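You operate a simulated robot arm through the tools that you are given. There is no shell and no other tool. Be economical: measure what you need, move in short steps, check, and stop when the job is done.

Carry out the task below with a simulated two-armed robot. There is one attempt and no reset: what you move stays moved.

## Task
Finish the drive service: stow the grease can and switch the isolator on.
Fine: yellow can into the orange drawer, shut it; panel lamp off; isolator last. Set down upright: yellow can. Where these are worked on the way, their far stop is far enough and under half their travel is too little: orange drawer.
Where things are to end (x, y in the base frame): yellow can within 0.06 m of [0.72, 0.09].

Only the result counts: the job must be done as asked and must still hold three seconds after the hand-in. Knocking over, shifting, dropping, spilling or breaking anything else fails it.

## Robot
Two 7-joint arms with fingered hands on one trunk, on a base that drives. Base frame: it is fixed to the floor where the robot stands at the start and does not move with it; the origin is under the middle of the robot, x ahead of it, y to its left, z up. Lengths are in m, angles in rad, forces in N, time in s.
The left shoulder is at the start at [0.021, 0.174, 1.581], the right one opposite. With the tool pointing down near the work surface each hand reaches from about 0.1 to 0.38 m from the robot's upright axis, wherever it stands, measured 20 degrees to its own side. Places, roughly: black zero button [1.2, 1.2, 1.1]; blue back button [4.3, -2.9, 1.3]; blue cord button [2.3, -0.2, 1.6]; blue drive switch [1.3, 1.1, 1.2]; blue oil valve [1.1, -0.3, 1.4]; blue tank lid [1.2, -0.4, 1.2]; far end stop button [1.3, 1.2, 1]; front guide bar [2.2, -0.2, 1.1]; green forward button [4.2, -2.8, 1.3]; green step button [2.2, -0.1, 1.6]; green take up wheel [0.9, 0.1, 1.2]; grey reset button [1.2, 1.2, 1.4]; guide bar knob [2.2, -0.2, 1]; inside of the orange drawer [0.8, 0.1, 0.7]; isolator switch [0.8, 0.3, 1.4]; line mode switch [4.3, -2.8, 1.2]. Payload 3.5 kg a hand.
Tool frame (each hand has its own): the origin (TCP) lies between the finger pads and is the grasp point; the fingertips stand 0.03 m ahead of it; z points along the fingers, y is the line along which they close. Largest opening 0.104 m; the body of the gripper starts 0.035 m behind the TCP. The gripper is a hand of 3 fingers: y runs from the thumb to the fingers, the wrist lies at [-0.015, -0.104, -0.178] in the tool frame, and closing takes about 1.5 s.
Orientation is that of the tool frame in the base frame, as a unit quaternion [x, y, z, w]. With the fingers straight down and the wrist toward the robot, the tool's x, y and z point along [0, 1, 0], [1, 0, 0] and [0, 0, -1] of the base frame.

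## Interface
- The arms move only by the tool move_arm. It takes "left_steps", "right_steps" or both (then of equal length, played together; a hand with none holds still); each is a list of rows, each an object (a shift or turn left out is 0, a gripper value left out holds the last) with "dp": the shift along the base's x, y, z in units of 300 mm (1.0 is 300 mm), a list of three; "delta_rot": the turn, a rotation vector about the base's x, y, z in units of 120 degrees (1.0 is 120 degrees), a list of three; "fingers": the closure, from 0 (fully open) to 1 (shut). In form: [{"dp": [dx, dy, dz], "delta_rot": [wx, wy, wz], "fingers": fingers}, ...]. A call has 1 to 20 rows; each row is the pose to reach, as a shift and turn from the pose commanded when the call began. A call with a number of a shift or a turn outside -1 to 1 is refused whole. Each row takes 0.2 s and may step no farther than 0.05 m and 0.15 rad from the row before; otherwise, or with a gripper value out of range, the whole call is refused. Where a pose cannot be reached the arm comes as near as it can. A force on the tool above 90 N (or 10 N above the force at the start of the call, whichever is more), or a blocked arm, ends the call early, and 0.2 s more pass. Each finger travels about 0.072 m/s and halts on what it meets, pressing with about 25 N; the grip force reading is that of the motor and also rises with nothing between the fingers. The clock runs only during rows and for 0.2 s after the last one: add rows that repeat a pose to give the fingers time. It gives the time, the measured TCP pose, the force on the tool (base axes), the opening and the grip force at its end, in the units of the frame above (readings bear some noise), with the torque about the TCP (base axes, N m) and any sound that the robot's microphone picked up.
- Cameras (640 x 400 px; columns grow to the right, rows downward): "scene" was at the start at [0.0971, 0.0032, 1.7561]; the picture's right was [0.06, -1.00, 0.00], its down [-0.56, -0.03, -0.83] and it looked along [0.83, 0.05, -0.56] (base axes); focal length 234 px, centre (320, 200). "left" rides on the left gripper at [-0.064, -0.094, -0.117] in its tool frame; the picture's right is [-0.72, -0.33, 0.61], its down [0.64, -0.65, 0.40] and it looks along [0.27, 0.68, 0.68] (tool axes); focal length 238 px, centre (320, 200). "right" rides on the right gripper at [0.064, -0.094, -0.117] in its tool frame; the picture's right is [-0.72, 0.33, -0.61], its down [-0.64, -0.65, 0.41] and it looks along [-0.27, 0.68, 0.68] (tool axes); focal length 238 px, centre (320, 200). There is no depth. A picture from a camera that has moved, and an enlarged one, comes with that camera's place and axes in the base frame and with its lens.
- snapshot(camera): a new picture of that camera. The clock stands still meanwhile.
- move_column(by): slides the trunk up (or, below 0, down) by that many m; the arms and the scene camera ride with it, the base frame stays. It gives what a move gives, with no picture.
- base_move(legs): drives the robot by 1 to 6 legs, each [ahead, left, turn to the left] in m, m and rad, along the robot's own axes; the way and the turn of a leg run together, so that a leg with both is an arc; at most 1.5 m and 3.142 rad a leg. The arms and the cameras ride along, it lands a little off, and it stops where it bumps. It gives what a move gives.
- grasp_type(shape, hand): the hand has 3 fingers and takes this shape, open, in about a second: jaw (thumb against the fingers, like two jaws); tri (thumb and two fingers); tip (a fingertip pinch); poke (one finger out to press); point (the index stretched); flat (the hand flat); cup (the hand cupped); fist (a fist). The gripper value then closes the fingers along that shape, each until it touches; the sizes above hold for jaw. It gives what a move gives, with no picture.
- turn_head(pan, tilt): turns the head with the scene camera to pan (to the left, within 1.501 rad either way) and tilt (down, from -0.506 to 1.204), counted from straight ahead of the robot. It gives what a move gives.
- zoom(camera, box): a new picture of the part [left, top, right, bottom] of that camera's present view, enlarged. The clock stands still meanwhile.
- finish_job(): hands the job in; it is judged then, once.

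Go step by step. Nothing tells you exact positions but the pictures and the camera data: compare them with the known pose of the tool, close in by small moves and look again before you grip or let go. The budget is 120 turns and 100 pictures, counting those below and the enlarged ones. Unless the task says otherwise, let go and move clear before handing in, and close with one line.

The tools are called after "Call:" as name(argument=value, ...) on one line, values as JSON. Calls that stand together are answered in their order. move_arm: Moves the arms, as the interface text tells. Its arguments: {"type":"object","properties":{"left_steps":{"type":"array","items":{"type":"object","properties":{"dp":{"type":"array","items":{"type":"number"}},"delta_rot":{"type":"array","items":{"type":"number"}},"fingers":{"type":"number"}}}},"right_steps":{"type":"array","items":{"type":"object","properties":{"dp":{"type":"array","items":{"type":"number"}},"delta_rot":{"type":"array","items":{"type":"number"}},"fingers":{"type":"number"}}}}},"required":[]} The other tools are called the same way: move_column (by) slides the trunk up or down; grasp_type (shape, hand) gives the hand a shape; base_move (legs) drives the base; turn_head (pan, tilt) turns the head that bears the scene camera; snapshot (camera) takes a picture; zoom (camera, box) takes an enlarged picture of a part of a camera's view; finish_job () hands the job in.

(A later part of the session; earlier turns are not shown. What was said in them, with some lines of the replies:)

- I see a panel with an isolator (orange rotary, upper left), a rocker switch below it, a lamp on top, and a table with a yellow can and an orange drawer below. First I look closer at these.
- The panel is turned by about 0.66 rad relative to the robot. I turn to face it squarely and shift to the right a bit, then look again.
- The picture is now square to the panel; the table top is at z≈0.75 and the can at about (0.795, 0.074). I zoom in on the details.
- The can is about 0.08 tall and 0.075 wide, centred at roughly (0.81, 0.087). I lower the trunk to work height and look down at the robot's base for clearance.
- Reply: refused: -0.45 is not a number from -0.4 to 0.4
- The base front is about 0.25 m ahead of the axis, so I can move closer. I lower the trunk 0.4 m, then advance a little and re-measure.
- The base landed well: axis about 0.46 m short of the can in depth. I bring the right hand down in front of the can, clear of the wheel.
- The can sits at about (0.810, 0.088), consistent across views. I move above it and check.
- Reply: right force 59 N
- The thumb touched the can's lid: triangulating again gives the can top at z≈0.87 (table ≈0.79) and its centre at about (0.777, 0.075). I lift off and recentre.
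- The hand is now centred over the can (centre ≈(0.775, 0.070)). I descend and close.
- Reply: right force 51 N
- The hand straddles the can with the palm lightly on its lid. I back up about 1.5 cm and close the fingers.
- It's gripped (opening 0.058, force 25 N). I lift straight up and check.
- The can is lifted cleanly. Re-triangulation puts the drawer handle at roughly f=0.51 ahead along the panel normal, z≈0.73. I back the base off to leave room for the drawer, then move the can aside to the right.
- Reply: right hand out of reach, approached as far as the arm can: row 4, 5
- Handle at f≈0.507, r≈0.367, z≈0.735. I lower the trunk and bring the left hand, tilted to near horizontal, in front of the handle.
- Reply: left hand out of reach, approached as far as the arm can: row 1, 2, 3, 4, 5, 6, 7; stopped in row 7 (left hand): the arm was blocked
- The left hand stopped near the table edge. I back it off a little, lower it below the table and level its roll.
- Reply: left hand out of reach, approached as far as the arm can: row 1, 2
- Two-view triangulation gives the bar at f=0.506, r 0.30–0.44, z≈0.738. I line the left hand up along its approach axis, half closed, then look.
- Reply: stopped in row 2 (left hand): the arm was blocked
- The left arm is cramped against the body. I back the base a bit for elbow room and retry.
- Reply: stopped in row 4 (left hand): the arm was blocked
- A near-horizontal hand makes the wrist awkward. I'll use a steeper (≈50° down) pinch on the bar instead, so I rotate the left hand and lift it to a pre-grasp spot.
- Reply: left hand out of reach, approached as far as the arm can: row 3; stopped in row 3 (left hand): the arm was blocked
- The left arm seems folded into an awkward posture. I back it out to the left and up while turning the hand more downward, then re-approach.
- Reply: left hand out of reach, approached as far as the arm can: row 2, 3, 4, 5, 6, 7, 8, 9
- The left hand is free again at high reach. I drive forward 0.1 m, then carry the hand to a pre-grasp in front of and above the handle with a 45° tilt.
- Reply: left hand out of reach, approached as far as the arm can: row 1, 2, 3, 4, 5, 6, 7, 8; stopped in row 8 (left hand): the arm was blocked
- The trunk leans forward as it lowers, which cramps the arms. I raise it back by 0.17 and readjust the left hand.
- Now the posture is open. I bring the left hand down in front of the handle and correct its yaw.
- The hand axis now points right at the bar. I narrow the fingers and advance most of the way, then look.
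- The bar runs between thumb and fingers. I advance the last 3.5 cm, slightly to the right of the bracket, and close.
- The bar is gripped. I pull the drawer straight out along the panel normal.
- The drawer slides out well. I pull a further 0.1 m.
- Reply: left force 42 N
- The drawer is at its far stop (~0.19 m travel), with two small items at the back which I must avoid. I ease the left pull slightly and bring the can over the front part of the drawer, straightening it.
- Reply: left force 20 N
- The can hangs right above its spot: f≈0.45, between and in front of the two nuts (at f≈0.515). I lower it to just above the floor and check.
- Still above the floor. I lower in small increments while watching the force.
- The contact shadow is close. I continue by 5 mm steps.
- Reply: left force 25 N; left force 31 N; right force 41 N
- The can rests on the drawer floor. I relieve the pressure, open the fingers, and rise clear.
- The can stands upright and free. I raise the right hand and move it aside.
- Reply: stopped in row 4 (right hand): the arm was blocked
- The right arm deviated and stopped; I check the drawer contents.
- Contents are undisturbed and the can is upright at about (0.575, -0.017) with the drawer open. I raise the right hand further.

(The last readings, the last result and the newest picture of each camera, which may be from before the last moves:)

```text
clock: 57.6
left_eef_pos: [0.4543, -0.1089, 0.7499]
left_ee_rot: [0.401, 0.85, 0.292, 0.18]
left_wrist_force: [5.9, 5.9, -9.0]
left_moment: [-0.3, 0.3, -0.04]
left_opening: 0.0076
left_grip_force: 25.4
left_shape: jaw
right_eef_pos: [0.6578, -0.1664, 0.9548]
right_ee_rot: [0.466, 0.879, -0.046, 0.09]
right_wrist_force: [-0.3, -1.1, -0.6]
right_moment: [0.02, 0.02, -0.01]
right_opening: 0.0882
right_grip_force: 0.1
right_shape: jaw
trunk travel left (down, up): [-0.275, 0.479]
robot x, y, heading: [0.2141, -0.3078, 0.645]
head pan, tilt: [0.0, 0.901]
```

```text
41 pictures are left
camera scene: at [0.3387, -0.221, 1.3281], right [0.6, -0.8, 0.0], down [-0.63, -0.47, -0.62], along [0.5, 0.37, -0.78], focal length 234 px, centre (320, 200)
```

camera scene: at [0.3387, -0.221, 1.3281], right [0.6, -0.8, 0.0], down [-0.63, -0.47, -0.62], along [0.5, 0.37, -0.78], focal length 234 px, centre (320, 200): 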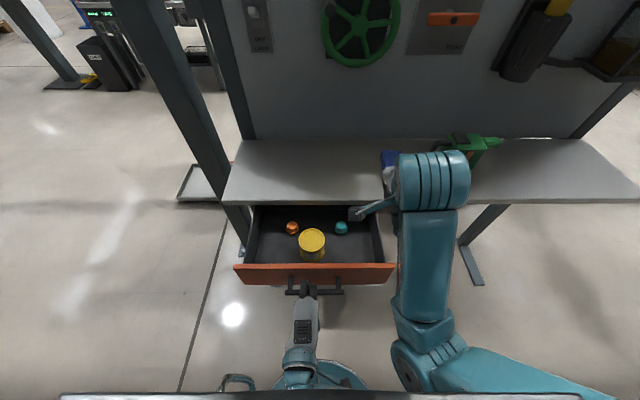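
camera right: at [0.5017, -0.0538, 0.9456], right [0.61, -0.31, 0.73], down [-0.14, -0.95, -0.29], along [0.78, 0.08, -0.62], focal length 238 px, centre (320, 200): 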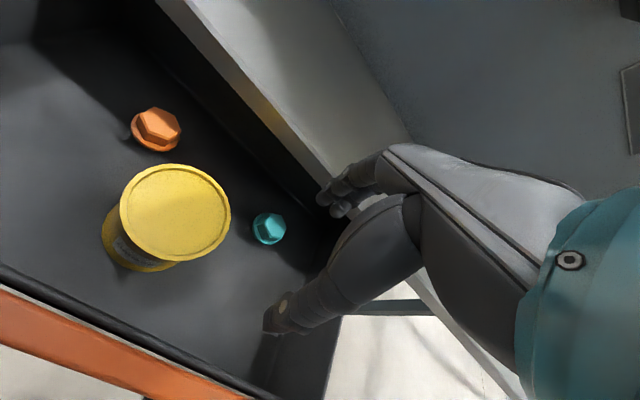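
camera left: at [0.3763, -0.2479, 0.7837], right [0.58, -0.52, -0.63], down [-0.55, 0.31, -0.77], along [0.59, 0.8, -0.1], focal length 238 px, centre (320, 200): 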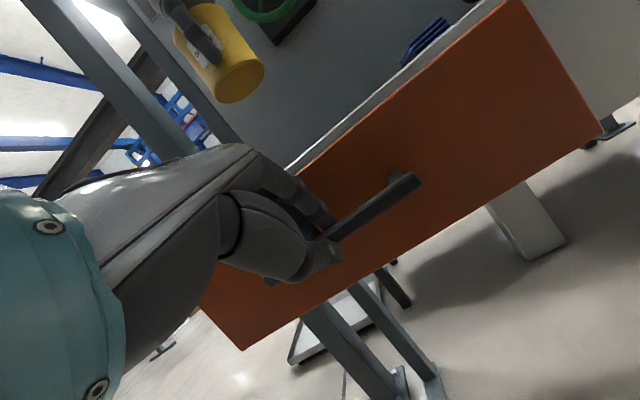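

The right hand is clear. I push the drawer shut slowly with the left hand.

Call:
move_arm(left_steps=[{"dp": [0.051, 0.039, 0]}, {"dp": [0.102, 0.078, 0]}, {"dp": [0.153, 0.117, 0]}, {"dp": [0.204, 0.156, 0]}, {"dp": [0.255, 0.195, 0]}, {"dp": [0.306, 0.234, 0]}, {"dp": [0.357, 0.273, 0]}, {"dp": [0.408, 0.312, 0]}, {"dp": [0.459, 0.351, 0]}, {"dp": [0.5, 0.382, 0]}, {"dp": [0.52, 0.397, 0]}, {"dp": [0.52, 0.397, 0]}])

Call:
snapshot(camera="left")

Call:
zoom(camera="scene", box=[220, 180, 420, 305])

```text
clock: 60.2
left_eef_pos: [0.6086, 0.0083, 0.7494]
left_ee_rot: [0.4, 0.85, 0.292, 0.179]
left_wrist_force: [-13.8, -7.8, -4.3]
left_moment: [-0.34, 0.39, 0.07]
left_opening: 0.0094
left_grip_force: 25.1
left_shape: jaw
right_eef_pos: [0.6554, -0.1657, 0.9602]
right_ee_rot: [0.466, 0.879, -0.042, 0.09]
right_wrist_force: [-0.1, 0.6, -0.2]
right_moment: [-0.01, -0.03, -0.02]
right_opening: 0.0884
right_grip_force: 0.1
right_shape: jaw
trunk travel left (down, up): [-0.275, 0.479]
robot x, y, heading: [0.2192, -0.3137, 0.641]
head pan, tilt: [0.0, 0.901]
```

```text
40 pictures are left
camera left: at [0.5308, -0.1308, 0.7838], right [0.59, -0.51, -0.63], down [-0.55, 0.31, -0.77], along [0.59, 0.8, -0.1], focal length 238 px, centre (320, 200)
```

left: 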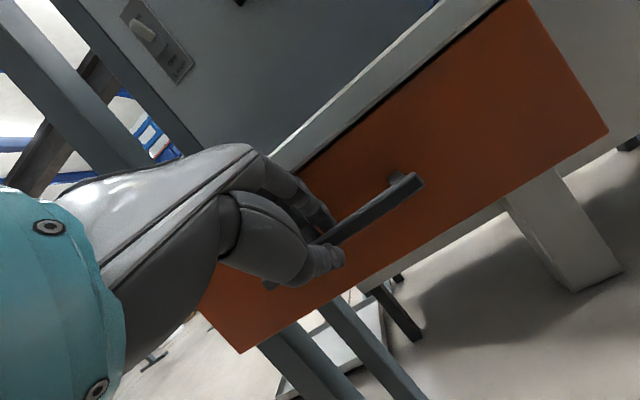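

```text
3.20 times, centred on (320, 242) of scene
camera zoom: at [0.3364, -0.2226, 1.3284], right [0.6, -0.8, 0.0], down [-0.63, -0.47, -0.62], along [0.5, 0.37, -0.78], focal length 748 px, centre (320, 64)
```

zoom: 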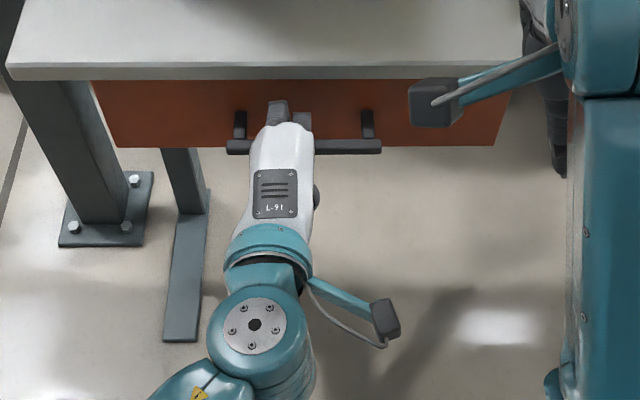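

It looks shut. I press slightly further to make sure it's at its inner stop.

Call:
move_arm(left_steps=[{"dp": [0.03, 0.022, 0]}, {"dp": [0.04, 0.03, 0]}, {"dp": [0.04, 0.03, 0]}])

Call:
zoom(camera="scene", box=[220, 180, 420, 305])

```text
clock: 61.0
left_eef_pos: [0.6192, 0.0164, 0.7471]
left_ee_rot: [0.402, 0.85, 0.29, 0.179]
left_wrist_force: [-24.3, -18.8, -13.9]
left_moment: [-0.28, 0.32, 0.02]
left_opening: 0.0096
left_grip_force: 24.8
left_shape: jaw
right_eef_pos: [0.6561, -0.1657, 0.9594]
right_ee_rot: [0.465, 0.879, -0.041, 0.091]
right_wrist_force: [-0.8, 0.7, 1.2]
right_moment: [-0.04, -0.01, -0.01]
right_opening: 0.0883
right_grip_force: 0.0
right_shape: jaw
trunk travel left (down, up): [-0.275, 0.479]
robot x, y, heading: [0.2119, -0.3133, 0.644]
head pan, tilt: [0.0, 0.901]
```

```text
3.20 times, centred on (320, 242) of scene
camera zoom: at [0.3362, -0.2232, 1.3284], right [0.6, -0.8, 0.0], down [-0.63, -0.47, -0.62], along [0.5, 0.37, -0.78], focal length 748 px, centre (320, 64)
```

zoom: 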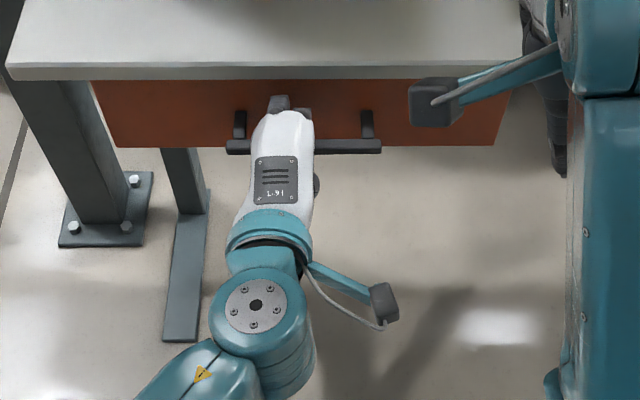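

The hand slipped on the bar while the drawer stayed put: it is fully shut. I open the left hand and retreat along its axis.

Call:
move_arm(left_steps=[{"dp": [-0.03, -0.022, 0]}, {"dp": [-0.03, -0.022, 0], "fingers": 0.62}, {"dp": [-0.03, -0.022, 0], "fingers": 0.62}, {"dp": [-0.03, -0.022, 0], "fingers": 0.62}, {"dp": [-0.1, -0.07, 0.1]}, {"dp": [-0.17, -0.11, 0.2]}, {"dp": [-0.25, -0.16, 0.306]}, {"dp": [-0.25, -0.16, 0.306]}])

Call:
zoom(camera="scene", box=[220, 180, 420, 305])

```text
clock: 62.8
left_eef_pos: [0.5348, -0.0129, 0.8318]
left_ee_rot: [0.422, 0.836, 0.315, 0.153]
left_wrist_force: [0.0, -0.5, -0.8]
left_moment: [0.02, 0.01, 0.0]
left_opening: 0.0394
left_grip_force: 0.0
left_shape: jaw
right_eef_pos: [0.6565, -0.1644, 0.9609]
right_ee_rot: [0.467, 0.879, -0.042, 0.089]
right_wrist_force: [0.1, -1.0, -0.5]
right_moment: [0.0, -0.02, -0.05]
right_opening: 0.0883
right_grip_force: 0.1
right_shape: jaw
trunk travel left (down, up): [-0.275, 0.479]
robot x, y, heading: [0.216, -0.3112, 0.64]
head pan, tilt: [0.0, 0.901]
```

```text
3.20 times, centred on (320, 242) of scene
camera zoom: at [0.3379, -0.2219, 1.3282], right [0.6, -0.8, 0.0], down [-0.63, -0.47, -0.62], along [0.5, 0.37, -0.78], focal length 748 px, centre (320, 64)
```

zoom: 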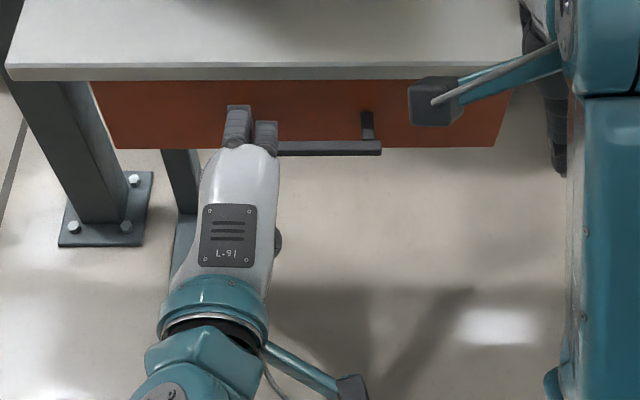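

Drawer shut and hand free. Now the lamp switch and isolator: I raise the trunk and look at the panel.

Call:
move_column(by=0.3)

Call:
turn_head(pan=0.15, tilt=0.45)

Call:
snapshot(camera="scene")

Call:
snapshot(camera="left")

```text
clock: 63.7
left_eef_pos: [0.5243, -0.0043, 0.864]
left_ee_rot: [0.438, 0.827, 0.328, 0.133]
left_wrist_force: [0.0, 0.0, 0.6]
left_moment: [-0.02, 0.04, -0.02]
left_opening: 0.039
left_grip_force: 0.1
left_shape: jaw
right_eef_pos: [0.6661, -0.1725, 1.0035]
right_ee_rot: [0.472, 0.874, -0.044, 0.105]
right_wrist_force: [0.5, -0.1, 0.9]
right_moment: [-0.02, -0.01, 0.01]
right_opening: 0.0881
right_grip_force: 0.0
right_shape: jaw
trunk travel left (down, up): [-0.316, 0.438]
robot x, y, heading: [0.2175, -0.313, 0.639]
head pan, tilt: [0.0, 0.901]
stopped: the arm was blocked; the commanded pose is now the measured one
```

```text
clock: 64.6
left_eef_pos: [0.5242, -0.0039, 0.8636]
left_ee_rot: [0.439, 0.826, 0.327, 0.133]
left_wrist_force: [0.0, -0.2, -0.1]
left_moment: [0.0, 0.05, 0.02]
left_opening: 0.0394
left_grip_force: 0.0
left_shape: jaw
right_eef_pos: [0.6647, -0.1717, 1.0009]
right_ee_rot: [0.47, 0.875, -0.044, 0.105]
right_wrist_force: [0.7, 0.8, 0.4]
right_moment: [-0.02, 0.0, 0.0]
right_opening: 0.0882
right_grip_force: 0.1
right_shape: jaw
trunk travel left (down, up): [-0.316, 0.438]
robot x, y, heading: [0.2154, -0.3116, 0.645]
head pan, tilt: [0.15, 0.45]
```

```text
36 pictures are left
camera scene: at [0.3295, -0.2111, 1.4084], right [0.71, -0.7, 0.0], down [-0.31, -0.31, -0.9], along [0.63, 0.64, -0.44], focal length 234 px, centre (320, 200)
```

scene: 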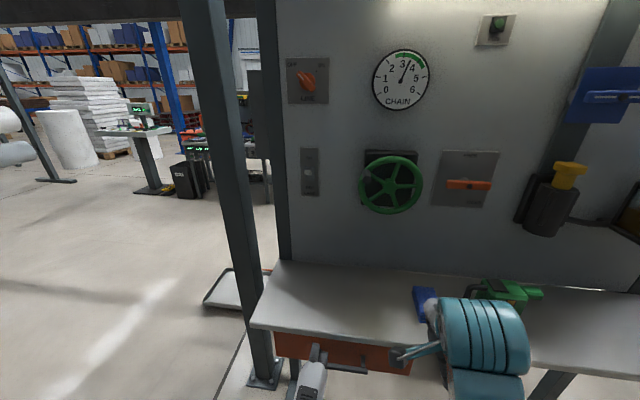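

```text
35 pictures are left
camera left: at [0.4427, -0.1442, 0.8858], right [0.52, -0.45, -0.72], down [-0.58, 0.43, -0.69], along [0.62, 0.78, -0.04], focal length 238 px, centre (320, 200)
```

left: 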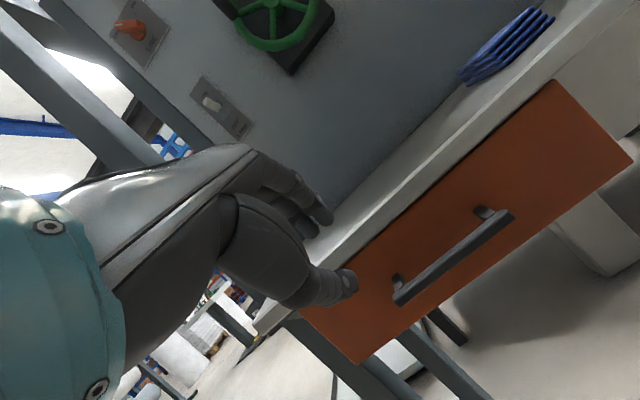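

An arm was hindering the rise. I move the left hand out to the left and up on its own first.

Call:
move_arm(left_steps=[{"dp": [-0.05, 0.07, 0.05]}, {"dp": [-0.1, 0.14, 0.13]}, {"dp": [-0.15, 0.21, 0.22]}, {"dp": [-0.2, 0.28, 0.32]}, {"dp": [-0.25, 0.35, 0.42]}, {"dp": [-0.3, 0.42, 0.52]}, {"dp": [-0.3, 0.42, 0.66]}, {"dp": [-0.3, 0.42, 0.8]}, {"dp": [-0.3, 0.42, 0.8]}])

Call:
move_arm(right_steps=[{"dp": [0.0, 0.0, 0.1]}, {"dp": [0.03, -0.04, 0.2]}, {"dp": [0.06, -0.08, 0.3]}, {"dp": [0.06, -0.08, 0.3]}])

Call:
move_column(by=0.25)

```text
clock: 66.6
left_eef_pos: [0.4716, 0.1518, 1.0889]
left_ee_rot: [0.438, 0.827, 0.325, 0.133]
left_wrist_force: [0.6, 0.5, 0.7]
left_moment: [-0.01, -0.01, 0.0]
left_opening: 0.0392
left_grip_force: 0.0
left_shape: jaw
left hand out of reach, approached as far as the arm can: row 6, 7, 8, 9
right_eef_pos: [0.665, -0.1712, 1.0023]
right_ee_rot: [0.47, 0.875, -0.045, 0.104]
right_wrist_force: [0.1, -0.1, -0.6]
right_moment: [-0.02, -0.02, 0.0]
right_opening: 0.0884
right_grip_force: 0.1
right_shape: jaw
trunk travel left (down, up): [-0.316, 0.438]
robot x, y, heading: [0.2162, -0.3111, 0.64]
head pan, tilt: [0.15, 0.45]
```

```text
clock: 67.8
left_eef_pos: [0.4721, 0.1508, 1.0858]
left_ee_rot: [0.438, 0.827, 0.326, 0.134]
left_wrist_force: [-0.1, -0.7, 0.1]
left_moment: [0.0, -0.02, 0.01]
left_opening: 0.0393
left_grip_force: 0.1
left_shape: jaw
right_eef_pos: [0.718, -0.2129, 1.0617]
right_ee_rot: [0.488, 0.859, -0.062, 0.14]
right_wrist_force: [0.5, -0.2, 0.1]
right_moment: [0.0, 0.0, -0.02]
right_opening: 0.0881
right_grip_force: 0.0
right_shape: jaw
right hand out of reach, approached as far as the arm can: row 2, 3, 4
trunk travel left (down, up): [-0.316, 0.438]
robot x, y, heading: [0.2178, -0.3127, 0.639]
head pan, tilt: [0.15, 0.45]
stopped in row 4 (right hand): the arm was blocked; the commanded pose is now the measured one
```

```text
clock: 70.3
left_eef_pos: [0.4728, 0.152, 1.3369]
left_ee_rot: [0.438, 0.827, 0.326, 0.133]
left_wrist_force: [-0.1, -0.2, -0.3]
left_moment: [0.0, -0.01, -0.01]
left_opening: 0.0395
left_grip_force: 0.1
left_shape: jaw
right_eef_pos: [0.7278, -0.2238, 1.3173]
right_ee_rot: [0.497, 0.851, -0.063, 0.157]
right_wrist_force: [0.5, -0.3, 0.2]
right_moment: [0.02, 0.03, 0.04]
right_opening: 0.0881
right_grip_force: 0.0
right_shape: jaw
trunk travel left (down, up): [-0.566, 0.188]
robot x, y, heading: [0.2144, -0.3107, 0.64]
head pan, tilt: [0.15, 0.45]
```

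The trunk is up. Now I look at the lamp switch and isolator.

Call:
zoom(camera="scene", box=[240, 60, 400, 260])

Call:
snapshot(camera="left")

```text
2.00 times, centred on (320, 160) of scene
camera zoom: at [0.2903, -0.2403, 1.6601], right [0.71, -0.7, 0.0], down [-0.31, -0.31, -0.9], along [0.63, 0.64, -0.44], focal length 468 px, centre (320, 280)
```

zoom: 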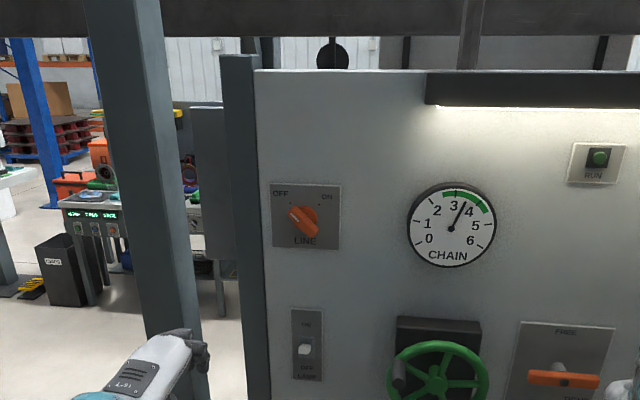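

```text
33 pictures are left
camera left: at [0.3905, 0.0119, 1.3596], right [0.52, -0.46, -0.72], down [-0.58, 0.43, -0.69], along [0.62, 0.78, -0.04], focal length 238 px, centre (320, 200)
```

left: 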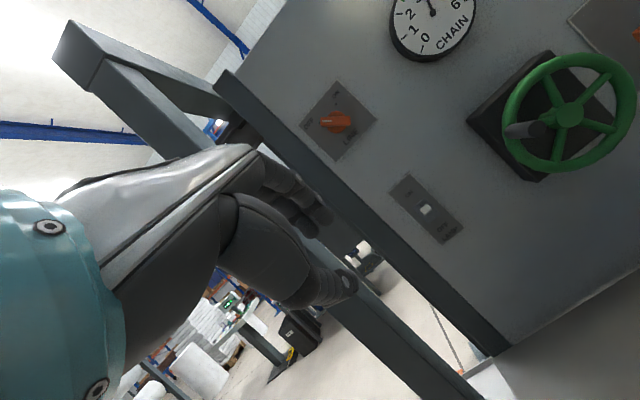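

I estimate the lamp toggle at (0.757, 0.274, 1.185) and the isolator knob at (0.78, 0.295, 1.42). I zoom to see the toggle's lever state.

Call:
zoom(camera="left", box=[290, 70, 490, 270])

Call:
zoom(camera="scene", box=[285, 135, 365, 255])

```text
2.00 times, centred on (390, 170) of left
camera zoom: at [0.3905, 0.0119, 1.3596], right [0.52, -0.46, -0.72], down [-0.58, 0.43, -0.69], along [0.62, 0.78, -0.04], focal length 477 px, centre (180, 260)
```

zoom: 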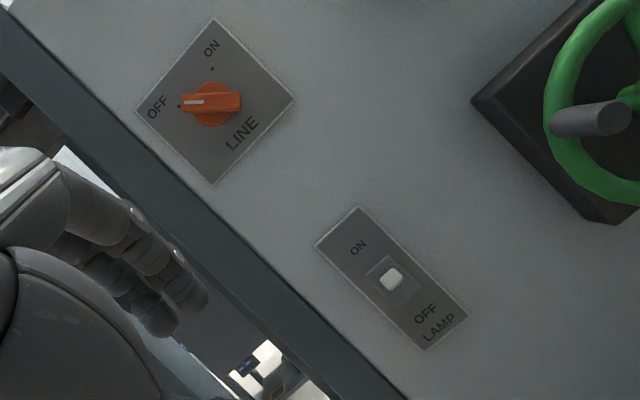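

```text
3.33 times, centred on (325, 195) of scene
camera zoom: at [0.2903, -0.2403, 1.6601], right [0.71, -0.7, 0.0], down [-0.31, -0.31, -0.9], along [0.63, 0.64, -0.44], focal length 780 px, centre (303, 217)
```

zoom: 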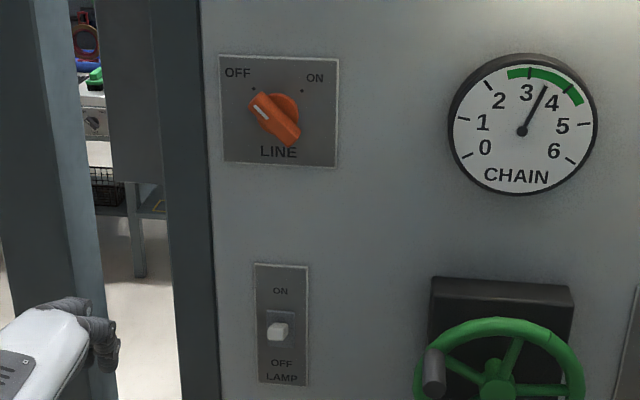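

The lever points up (ON) and the isolator mark points to OFF. I retract both hands, set the left hand to poke, and drive closer to the panel.

Call:
move_arm(left_steps=[{"dp": [-0.08, -0.06, 0]}, {"dp": [-0.16, -0.12, 0]}, {"dp": [-0.24, -0.18, 0]}, {"dp": [-0.27, -0.2, 0]}, {"dp": [-0.27, -0.2, 0]}], right_steps=[{"dp": [-0.1, -0.075, 0.02]}, {"dp": [-0.2, -0.15, 0.05]}, {"dp": [-0.3, -0.225, 0.08]}, {"dp": [-0.4, -0.3, 0.1]}, {"dp": [-0.4, -0.3, 0.1]}])

Call:
grasp_type(hand="left", shape="poke")

```text
clock: 71.1
left_eef_pos: [0.4399, 0.1244, 1.3269]
left_ee_rot: [0.436, 0.828, 0.327, 0.134]
left_wrist_force: [-0.1, 0.4, 0.9]
left_moment: [-0.01, -0.01, 0.0]
left_opening: 0.0391
left_grip_force: 0.1
left_shape: jaw
left hand out of reach, approached as far as the arm can: row 2, 3
right_eef_pos: [0.6919, -0.2754, 1.3811]
right_ee_rot: [0.518, 0.828, 0.006, 0.212]
right_wrist_force: [0.8, 0.0, 0.1]
right_moment: [0.01, 0.01, 0.02]
right_opening: 0.0881
right_grip_force: 0.1
right_shape: jaw
right hand out of reach, approached as far as the arm can: row 2, 3
trunk travel left (down, up): [-0.566, 0.188]
robot x, y, heading: [0.2167, -0.3122, 0.642]
head pan, tilt: [0.15, 0.45]
stopped in row 3 (right hand): the arm was blocked; the commanded pose is now the measured one
```

```text
clock: 72.0
left_eef_pos: [0.4389, 0.1247, 1.327]
left_ee_rot: [0.437, 0.827, 0.327, 0.135]
left_wrist_force: [0.8, 0.0, -0.6]
left_moment: [-0.02, -0.01, 0.02]
left_opening: 0.0
left_grip_force: 0.0
left_shape: poke
right_eef_pos: [0.6914, -0.2743, 1.3805]
right_ee_rot: [0.518, 0.829, 0.006, 0.211]
right_wrist_force: [0.0, 0.0, 0.0]
right_moment: [0.02, 0.0, 0.04]
right_opening: 0.0881
right_grip_force: 0.2
right_shape: jaw
trunk travel left (down, up): [-0.566, 0.188]
robot x, y, heading: [0.2143, -0.3117, 0.64]
head pan, tilt: [0.15, 0.45]
```

I drive forward 0.2 m (both hands stay clear of the panel) and look.

Call:
base_move(legs=[[0.2, 0, 0]])

Call:
snapshot(camera="scene")

Call:
snapshot(camera="left")

```text
clock: 73.6
left_eef_pos: [0.5973, 0.2442, 1.3267]
left_ee_rot: [0.436, 0.828, 0.327, 0.134]
left_wrist_force: [0.0, 0.5, 0.6]
left_moment: [0.02, 0.02, 0.0]
left_opening: 0.0
left_grip_force: 0.1
left_shape: poke
right_eef_pos: [0.8504, -0.1538, 1.3809]
right_ee_rot: [0.516, 0.83, 0.006, 0.212]
right_wrist_force: [0.0, -0.1, 0.6]
right_moment: [0.02, -0.02, 0.02]
right_opening: 0.0881
right_grip_force: 0.1
right_shape: jaw
trunk travel left (down, up): [-0.566, 0.188]
robot x, y, heading: [0.3731, -0.1953, 0.644]
head pan, tilt: [0.15, 0.45]
```

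```text
30 pictures are left
camera scene: at [0.4494, -0.1205, 1.6602], right [0.71, -0.7, 0.0], down [-0.3, -0.31, -0.9], along [0.63, 0.64, -0.44], focal length 234 px, centre (320, 200)
```

scene: 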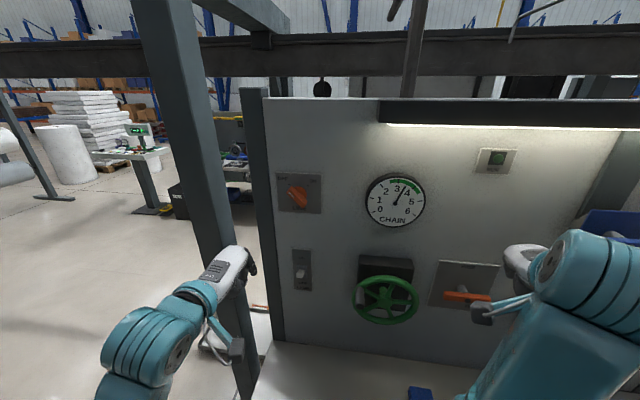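

```text
29 pictures are left
camera left: at [0.5165, 0.1046, 1.3491], right [0.52, -0.45, -0.72], down [-0.58, 0.42, -0.69], along [0.62, 0.78, -0.04], focal length 238 px, centre (320, 200)
```

left: 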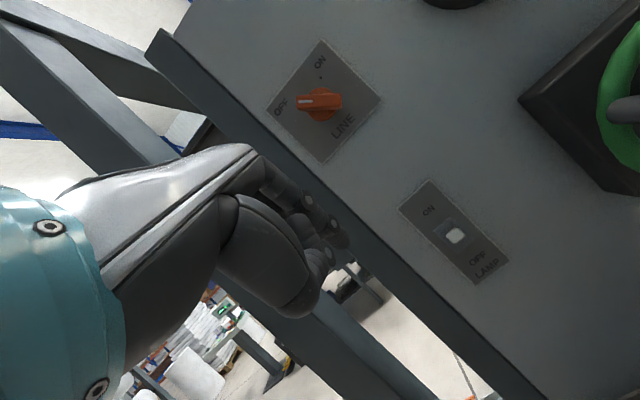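

The lamp toggle is at about (0.78, 0.292, 1.17), isolator at (0.79, 0.30, 1.415). I bring the poking fingertip to just above and in front of the toggle.

Call:
move_arm(left_steps=[{"dp": [0.08, 0.0, -0.05]}, {"dp": [0.16, 0.0, -0.1]}, {"dp": [0.25, 0.0, -0.14]}, {"dp": [0.33, 0.0, -0.19]}, {"dp": [0.405, 0.002, -0.23]}, {"dp": [0.405, 0.002, -0.23]}])

Call:
snapshot(camera="left")

Call:
zoom(camera="scene", box=[240, 160, 400, 310])

```text
clock: 75.0
left_eef_pos: [0.716, 0.2442, 1.2578]
left_ee_rot: [0.436, 0.828, 0.327, 0.134]
left_wrist_force: [-0.5, -0.5, 0.4]
left_moment: [0.01, 0.0, -0.01]
left_opening: 0.0
left_grip_force: 0.1
left_shape: poke
right_eef_pos: [0.8504, -0.1549, 1.3811]
right_ee_rot: [0.518, 0.829, 0.005, 0.212]
right_wrist_force: [0.4, 0.9, 0.3]
right_moment: [0.01, -0.01, -0.03]
right_opening: 0.0883
right_grip_force: 0.0
right_shape: jaw
trunk travel left (down, up): [-0.566, 0.188]
robot x, y, heading: [0.3715, -0.1928, 0.647]
head pan, tilt: [0.15, 0.45]
```

```text
28 pictures are left
camera left: at [0.6341, 0.1043, 1.2806], right [0.52, -0.45, -0.72], down [-0.58, 0.43, -0.69], along [0.62, 0.78, -0.04], focal length 238 px, centre (320, 200)
```

left: 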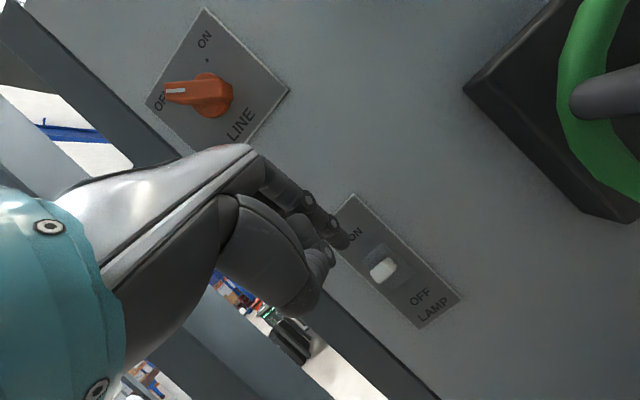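

```text
2.67 times, centred on (320, 235) of scene
camera zoom: at [0.4487, -0.1207, 1.6603], right [0.71, -0.7, 0.0], down [-0.3, -0.31, -0.9], along [0.63, 0.64, -0.43], focal length 624 px, centre (320, 107)
```

zoom: 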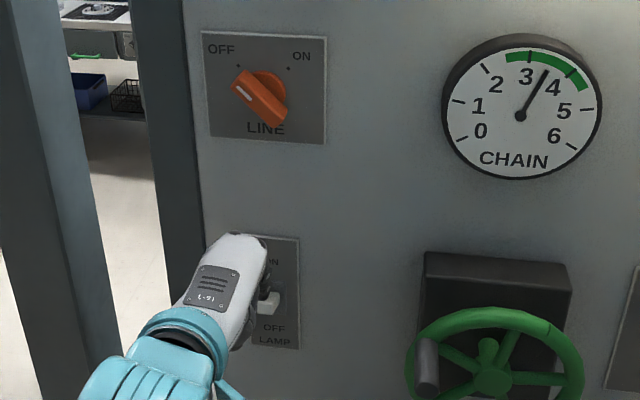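

The fingertip is lined up laterally. I move it forward against the plate above the lever, then look.

Call:
move_arm(left_steps=[{"dp": [0.05, 0.038, 0]}, {"dp": [0.1, 0.076, 0]}, {"dp": [0.138, 0.105, 0]}, {"dp": [0.138, 0.105, 0]}])

Call:
zoom(camera="left", box=[240, 150, 440, 350])

```text
clock: 76.0
left_eef_pos: [0.7603, 0.277, 1.2591]
left_ee_rot: [0.436, 0.828, 0.327, 0.133]
left_wrist_force: [0.2, -0.2, -0.6]
left_moment: [0.03, 0.01, 0.01]
left_opening: 0.0003
left_grip_force: 0.1
left_shape: poke
right_eef_pos: [0.8515, -0.1539, 1.3801]
right_ee_rot: [0.518, 0.829, 0.006, 0.212]
right_wrist_force: [-0.6, 0.0, -0.9]
right_moment: [0.0, 0.04, 0.02]
right_opening: 0.0881
right_grip_force: 0.2
right_shape: jaw
trunk travel left (down, up): [-0.566, 0.188]
robot x, y, heading: [0.3728, -0.1918, 0.649]
head pan, tilt: [0.15, 0.45]
```

```text
2.00 times, centred on (340, 250) of left
camera zoom: at [0.678, 0.1365, 1.2812], right [0.52, -0.45, -0.72], down [-0.58, 0.42, -0.69], along [0.62, 0.78, -0.04], focal length 477 px, centre (280, 100)
```

zoom: 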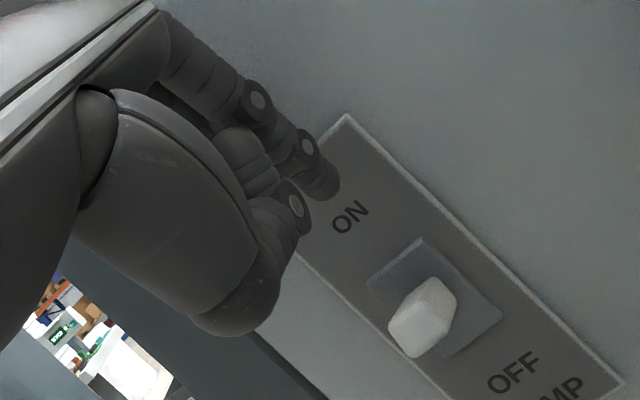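

The finger is directly above the lever. I back off a hair and sweep downward.

Call:
move_arm(left_steps=[{"dp": [-0.022, -0.016, 0]}, {"dp": [-0.022, -0.016, -0.06]}, {"dp": [-0.022, -0.016, -0.12]}, {"dp": [-0.022, -0.016, -0.18]}, {"dp": [-0.022, -0.016, -0.22]}, {"dp": [-0.022, -0.016, -0.22]}])

Call:
snapshot(camera="scene")

Call:
zoom(camera="left", box=[240, 150, 440, 350])

```text
clock: 77.4
left_eef_pos: [0.7538, 0.272, 1.1928]
left_ee_rot: [0.436, 0.828, 0.326, 0.134]
left_wrist_force: [-0.2, -0.6, -1.6]
left_moment: [-0.01, 0.0, 0.0]
left_opening: 0.0001
left_grip_force: 0.0
left_shape: poke
right_eef_pos: [0.8501, -0.1546, 1.3803]
right_ee_rot: [0.518, 0.829, 0.005, 0.212]
right_wrist_force: [-0.3, -0.3, -0.1]
right_moment: [0.0, 0.01, 0.0]
right_opening: 0.0881
right_grip_force: 0.1
right_shape: jaw
trunk travel left (down, up): [-0.566, 0.188]
robot x, y, heading: [0.3775, -0.1947, 0.648]
head pan, tilt: [0.15, 0.45]
```

```text
25 pictures are left
camera scene: at [0.449, -0.1208, 1.6603], right [0.71, -0.7, 0.0], down [-0.3, -0.31, -0.9], along [0.63, 0.64, -0.44], focal length 234 px, centre (320, 200)
```

scene: 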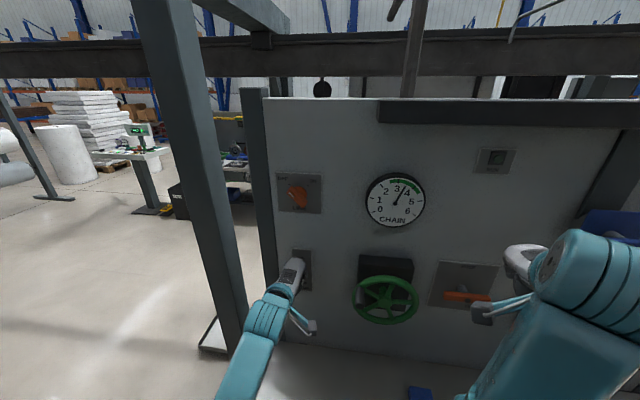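

```text
2.00 times, centred on (340, 250) of left
camera zoom: at [0.6718, 0.1314, 1.2143], right [0.52, -0.45, -0.72], down [-0.58, 0.42, -0.69], along [0.62, 0.78, -0.04], focal length 477 px, centre (280, 100)
```

zoom: 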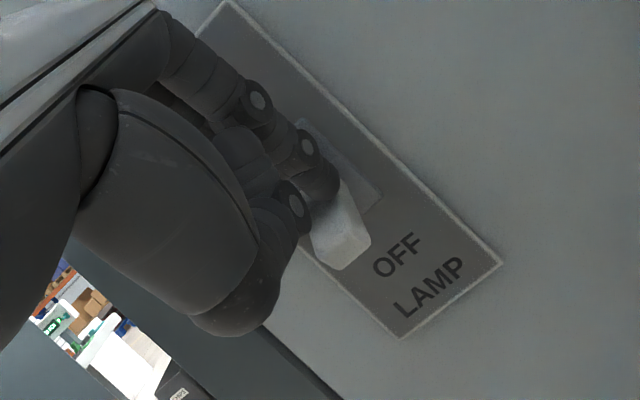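

The lamp went dark — lever is down. I retreat the finger and bring it to the left of the isolator knob for a clockwise push.

Call:
move_arm(left_steps=[{"dp": [-0.12, -0.09, 0]}, {"dp": [-0.239, -0.182, 0]}, {"dp": [-0.27, -0.14, 0.12]}, {"dp": [-0.3, -0.1, 0.26]}, {"dp": [-0.329, -0.062, 0.4]}, {"dp": [-0.329, -0.062, 0.55]}, {"dp": [-0.329, -0.062, 0.7]}, {"dp": [-0.329, -0.062, 0.8]}, {"dp": [-0.27, -0.017, 0.8]}, {"dp": [-0.21, 0.029, 0.8]}, {"dp": [-0.21, 0.029, 0.8]}])

Call:
snapshot(camera="left")

Call:
zoom(camera="scene", box=[240, 140, 400, 300])

```text
clock: 79.8
left_eef_pos: [0.691, 0.2816, 1.4311]
left_ee_rot: [0.436, 0.828, 0.327, 0.133]
left_wrist_force: [0.0, -0.4, -0.4]
left_moment: [-0.02, 0.01, 0.01]
left_opening: 0.0
left_grip_force: 0.0
left_shape: poke
right_eef_pos: [0.8508, -0.1543, 1.3799]
right_ee_rot: [0.518, 0.829, 0.006, 0.212]
right_wrist_force: [-0.9, 0.0, 0.3]
right_moment: [-0.01, -0.03, -0.05]
right_opening: 0.0881
right_grip_force: 0.1
right_shape: jaw
trunk travel left (down, up): [-0.566, 0.188]
robot x, y, heading: [0.371, -0.1924, 0.645]
head pan, tilt: [0.15, 0.45]
```

```text
23 pictures are left
camera left: at [0.6094, 0.1411, 1.4538], right [0.52, -0.45, -0.72], down [-0.58, 0.42, -0.69], along [0.62, 0.78, -0.04], focal length 238 px, centre (320, 200)
```

left: 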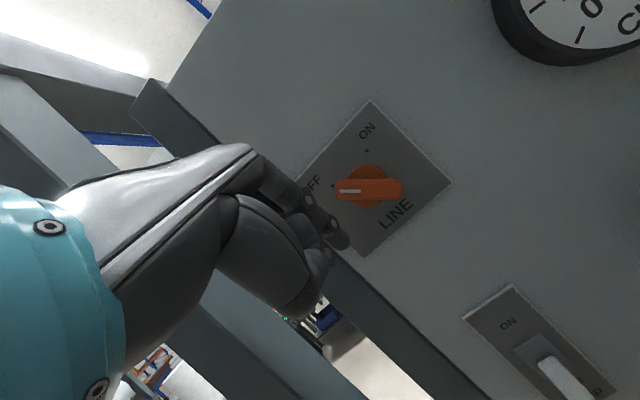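

```text
2.50 times, centred on (320, 220) of scene
camera zoom: at [0.4489, -0.121, 1.6603], right [0.71, -0.7, 0.0], down [-0.3, -0.31, -0.9], along [0.63, 0.64, -0.43], focal length 585 px, centre (320, 150)
```

zoom: 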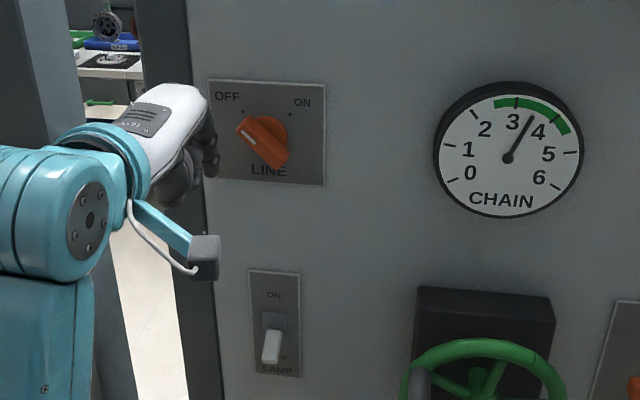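

The knob bar's front is at about (0.777, 0.291, 1.416). I insert the fingertip beside its left/upper-left end, to the bar's depth, and check.

Call:
move_arm(left_steps=[{"dp": [0.05, 0.04, -0.015]}, {"dp": [0.1, 0.083, -0.015]}, {"dp": [0.16, 0.132, -0.015]}, {"dp": [0.16, 0.132, -0.015]}])

Call:
zoom(camera="left", box=[240, 120, 440, 320])

Call:
zoom(camera="scene", box=[260, 160, 340, 230])

```text
clock: 80.8
left_eef_pos: [0.7382, 0.3196, 1.4297]
left_ee_rot: [0.436, 0.828, 0.327, 0.133]
left_wrist_force: [-2.7, -3.1, 0.8]
left_moment: [0.01, 0.01, 0.0]
left_opening: 0.0
left_grip_force: 0.0
left_shape: poke
right_eef_pos: [0.8494, -0.1544, 1.3799]
right_ee_rot: [0.518, 0.829, 0.006, 0.212]
right_wrist_force: [0.4, 0.4, 0.3]
right_moment: [-0.03, 0.0, 0.0]
right_opening: 0.088
right_grip_force: 0.1
right_shape: jaw
trunk travel left (down, up): [-0.566, 0.188]
robot x, y, heading: [0.3738, -0.1923, 0.649]
head pan, tilt: [0.15, 0.45]
```

```text
2.00 times, centred on (340, 220) of left
camera zoom: at [0.6567, 0.1806, 1.452], right [0.52, -0.45, -0.72], down [-0.58, 0.43, -0.69], along [0.62, 0.78, -0.04], focal length 477 px, centre (280, 160)
```

zoom: 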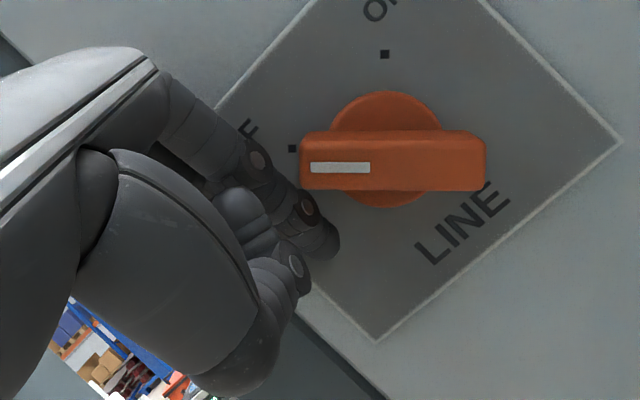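

```text
5.71 times, centred on (300, 195) of scene
camera zoom: at [0.4485, -0.1215, 1.6603], right [0.71, -0.7, 0.0], down [-0.3, -0.31, -0.9], along [0.63, 0.64, -0.43], focal length 1336 px, centre (434, 229)
```

zoom: 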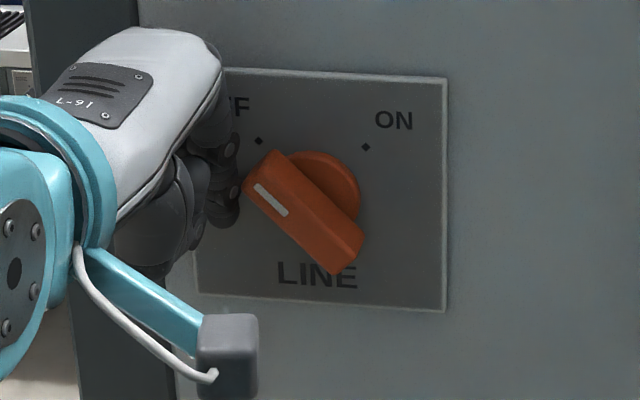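

The finger sits under the bar's left end, in position. I push it up and around clockwise in an arc.

Call:
move_arm(left_steps=[{"dp": [0.014, -0.041, 0.017]}, {"dp": [0.032, -0.065, 0.033]}, {"dp": [0.037, -0.071, 0.065]}, {"dp": [0.05, -0.088, 0.093]}, {"dp": [0.07, -0.114, 0.11]}, {"dp": [0.07, -0.114, 0.11]}])

Call:
zoom(camera="left", box=[240, 120, 440, 320])

Call:
zoom(camera="scene", box=[260, 160, 340, 230])

```text
clock: 82.2
left_eef_pos: [0.7603, 0.2866, 1.4626]
left_ee_rot: [0.436, 0.828, 0.327, 0.133]
left_wrist_force: [0.0, -0.9, 0.4]
left_moment: [-0.01, 0.04, -0.02]
left_opening: 0.0001
left_grip_force: 0.0
left_shape: poke
right_eef_pos: [0.8505, -0.155, 1.3804]
right_ee_rot: [0.518, 0.829, 0.005, 0.212]
right_wrist_force: [-0.4, 0.2, -0.2]
right_moment: [0.01, -0.01, 0.0]
right_opening: 0.0881
right_grip_force: 0.2
right_shape: jaw
trunk travel left (down, up): [-0.566, 0.188]
robot x, y, heading: [0.3783, -0.1915, 0.646]
head pan, tilt: [0.15, 0.45]
```

```text
2.00 times, centred on (340, 220) of left
camera zoom: at [0.6787, 0.146, 1.4847], right [0.52, -0.45, -0.72], down [-0.58, 0.42, -0.69], along [0.62, 0.78, -0.04], focal length 477 px, centre (280, 160)
```

zoom: 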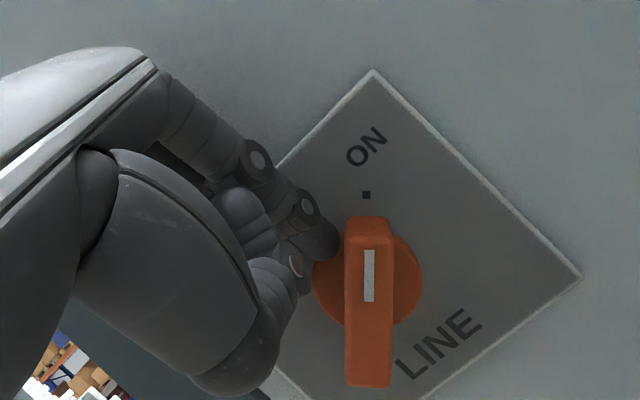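

```text
5.71 times, centred on (300, 195) of scene
camera zoom: at [0.4488, -0.1206, 1.6603], right [0.71, -0.7, 0.0], down [-0.3, -0.31, -0.9], along [0.63, 0.64, -0.44], focal length 1336 px, centre (434, 229)
```

zoom: 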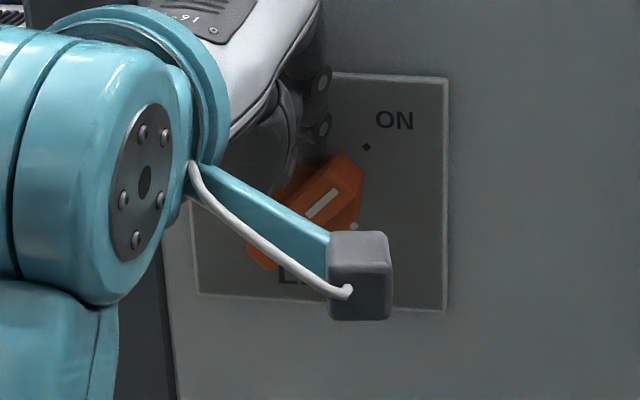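

The knob now points at ON. I withdraw the finger straight back and verify everything.

Call:
move_arm(left_steps=[{"dp": [-0.06, -0.025, 0.01]}, {"dp": [-0.17, -0.1, 0.02]}, {"dp": [-0.28, -0.18, 0.02]}, {"dp": [-0.38, -0.25, 0.02]}, {"dp": [-0.45, -0.3, 0.02]}, {"dp": [-0.45, -0.3, 0.02]}])

Call:
base_move(legs=[[-0.25, 0, 0]])

Call:
turn_head(pan=0.1, tilt=0.65)

Call:
snapshot(camera="scene")

Call:
zoom(camera="scene", box=[240, 60, 440, 210])

Call:
zoom(camera="scene", box=[240, 210, 440, 360])

```text
clock: 83.6
left_eef_pos: [0.6287, 0.1968, 1.4667]
left_ee_rot: [0.436, 0.828, 0.326, 0.133]
left_wrist_force: [-0.5, 0.3, 0.3]
left_moment: [0.03, 0.01, -0.02]
left_opening: 0.0001
left_grip_force: 0.0
left_shape: poke
right_eef_pos: [0.8503, -0.1543, 1.3806]
right_ee_rot: [0.518, 0.829, 0.005, 0.212]
right_wrist_force: [0.0, -0.6, 0.2]
right_moment: [-0.01, 0.0, 0.01]
right_opening: 0.0882
right_grip_force: 0.1
right_shape: jaw
trunk travel left (down, up): [-0.566, 0.188]
robot x, y, heading: [0.3721, -0.1883, 0.649]
head pan, tilt: [0.15, 0.45]
```

```text
clock: 85.4
left_eef_pos: [0.4296, 0.0464, 1.4666]
left_ee_rot: [0.436, 0.828, 0.326, 0.133]
left_wrist_force: [-0.1, 1.0, -0.2]
left_moment: [-0.02, -0.03, 0.01]
left_opening: 0.0
left_grip_force: 0.1
left_shape: poke
right_eef_pos: [0.6529, -0.3037, 1.3803]
right_ee_rot: [0.517, 0.829, 0.006, 0.212]
right_wrist_force: [1.0, 0.8, -1.1]
right_moment: [-0.02, -0.01, 0.0]
right_opening: 0.088
right_grip_force: 0.1
right_shape: jaw
trunk travel left (down, up): [-0.566, 0.188]
robot x, y, heading: [0.1758, -0.3457, 0.646]
head pan, tilt: [0.15, 0.45]
```

```text
clock: 86.1
left_eef_pos: [0.4303, 0.047, 1.4666]
left_ee_rot: [0.436, 0.828, 0.326, 0.133]
left_wrist_force: [-0.3, -0.2, 0.5]
left_moment: [-0.02, 0.01, -0.03]
left_opening: 0.0
left_grip_force: 0.2
left_shape: poke
right_eef_pos: [0.6521, -0.305, 1.38]
right_ee_rot: [0.518, 0.829, 0.004, 0.213]
right_wrist_force: [-0.5, 0.4, -0.6]
right_moment: [-0.01, -0.01, 0.0]
right_opening: 0.0878
right_grip_force: 0.0
right_shape: jaw
trunk travel left (down, up): [-0.566, 0.188]
robot x, y, heading: [0.1734, -0.3446, 0.647]
head pan, tilt: [0.099, 0.649]
```

```text
17 pictures are left
camera scene: at [0.2495, -0.2775, 1.6425], right [0.68, -0.74, 0.0], down [-0.44, -0.41, -0.8], along [0.59, 0.54, -0.6], focal length 234 px, centre (320, 200)
```

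scene: 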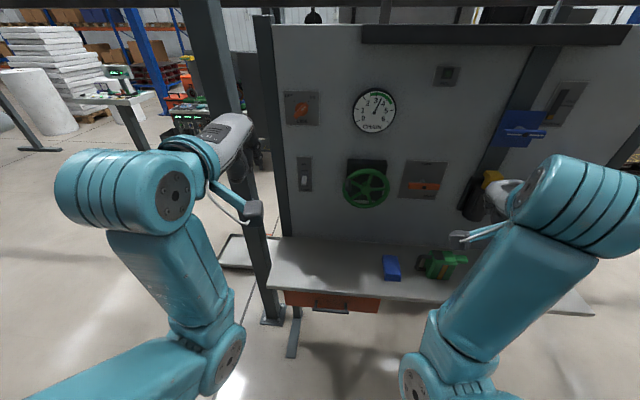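

```text
2.67 times, centred on (340, 135) of scene
camera zoom: at [0.2495, -0.2775, 1.6425], right [0.68, -0.74, 0.0], down [-0.44, -0.41, -0.8], along [0.59, 0.54, -0.6], focal length 624 px, centre (267, 373)
```

zoom: 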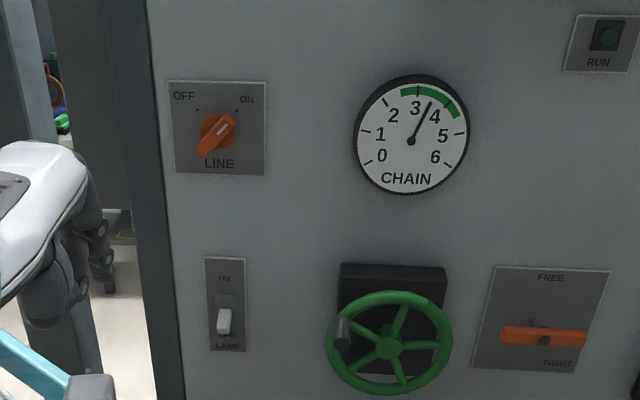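

```text
2.67 times, centred on (340, 285) of scene
camera zoom: at [0.2495, -0.2775, 1.6425], right [0.68, -0.74, 0.0], down [-0.44, -0.41, -0.8], along [0.59, 0.54, -0.6], focal length 624 px, centre (267, -27)
```

zoom: 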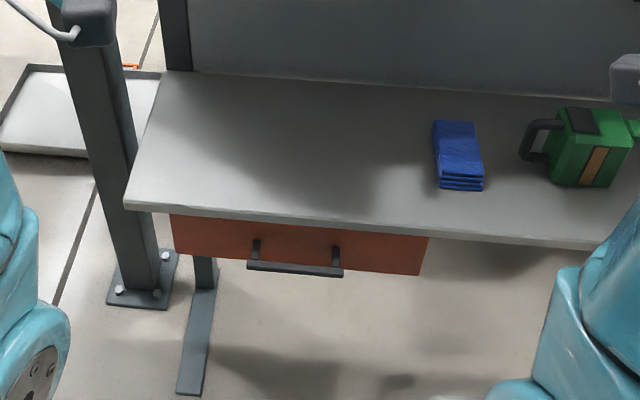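

Everything checks out: drawer shut with the can inside, lamp off, isolator on ON, hands clear. I hand the job in.

Call:
finish_job()

```text
The job is handed in.
```

The can is upright in the closed orange drawer, at an estimated 0.02 m from the target spot. The panel lamp is off, and the isolator was switched to ON last. The job is handed in.
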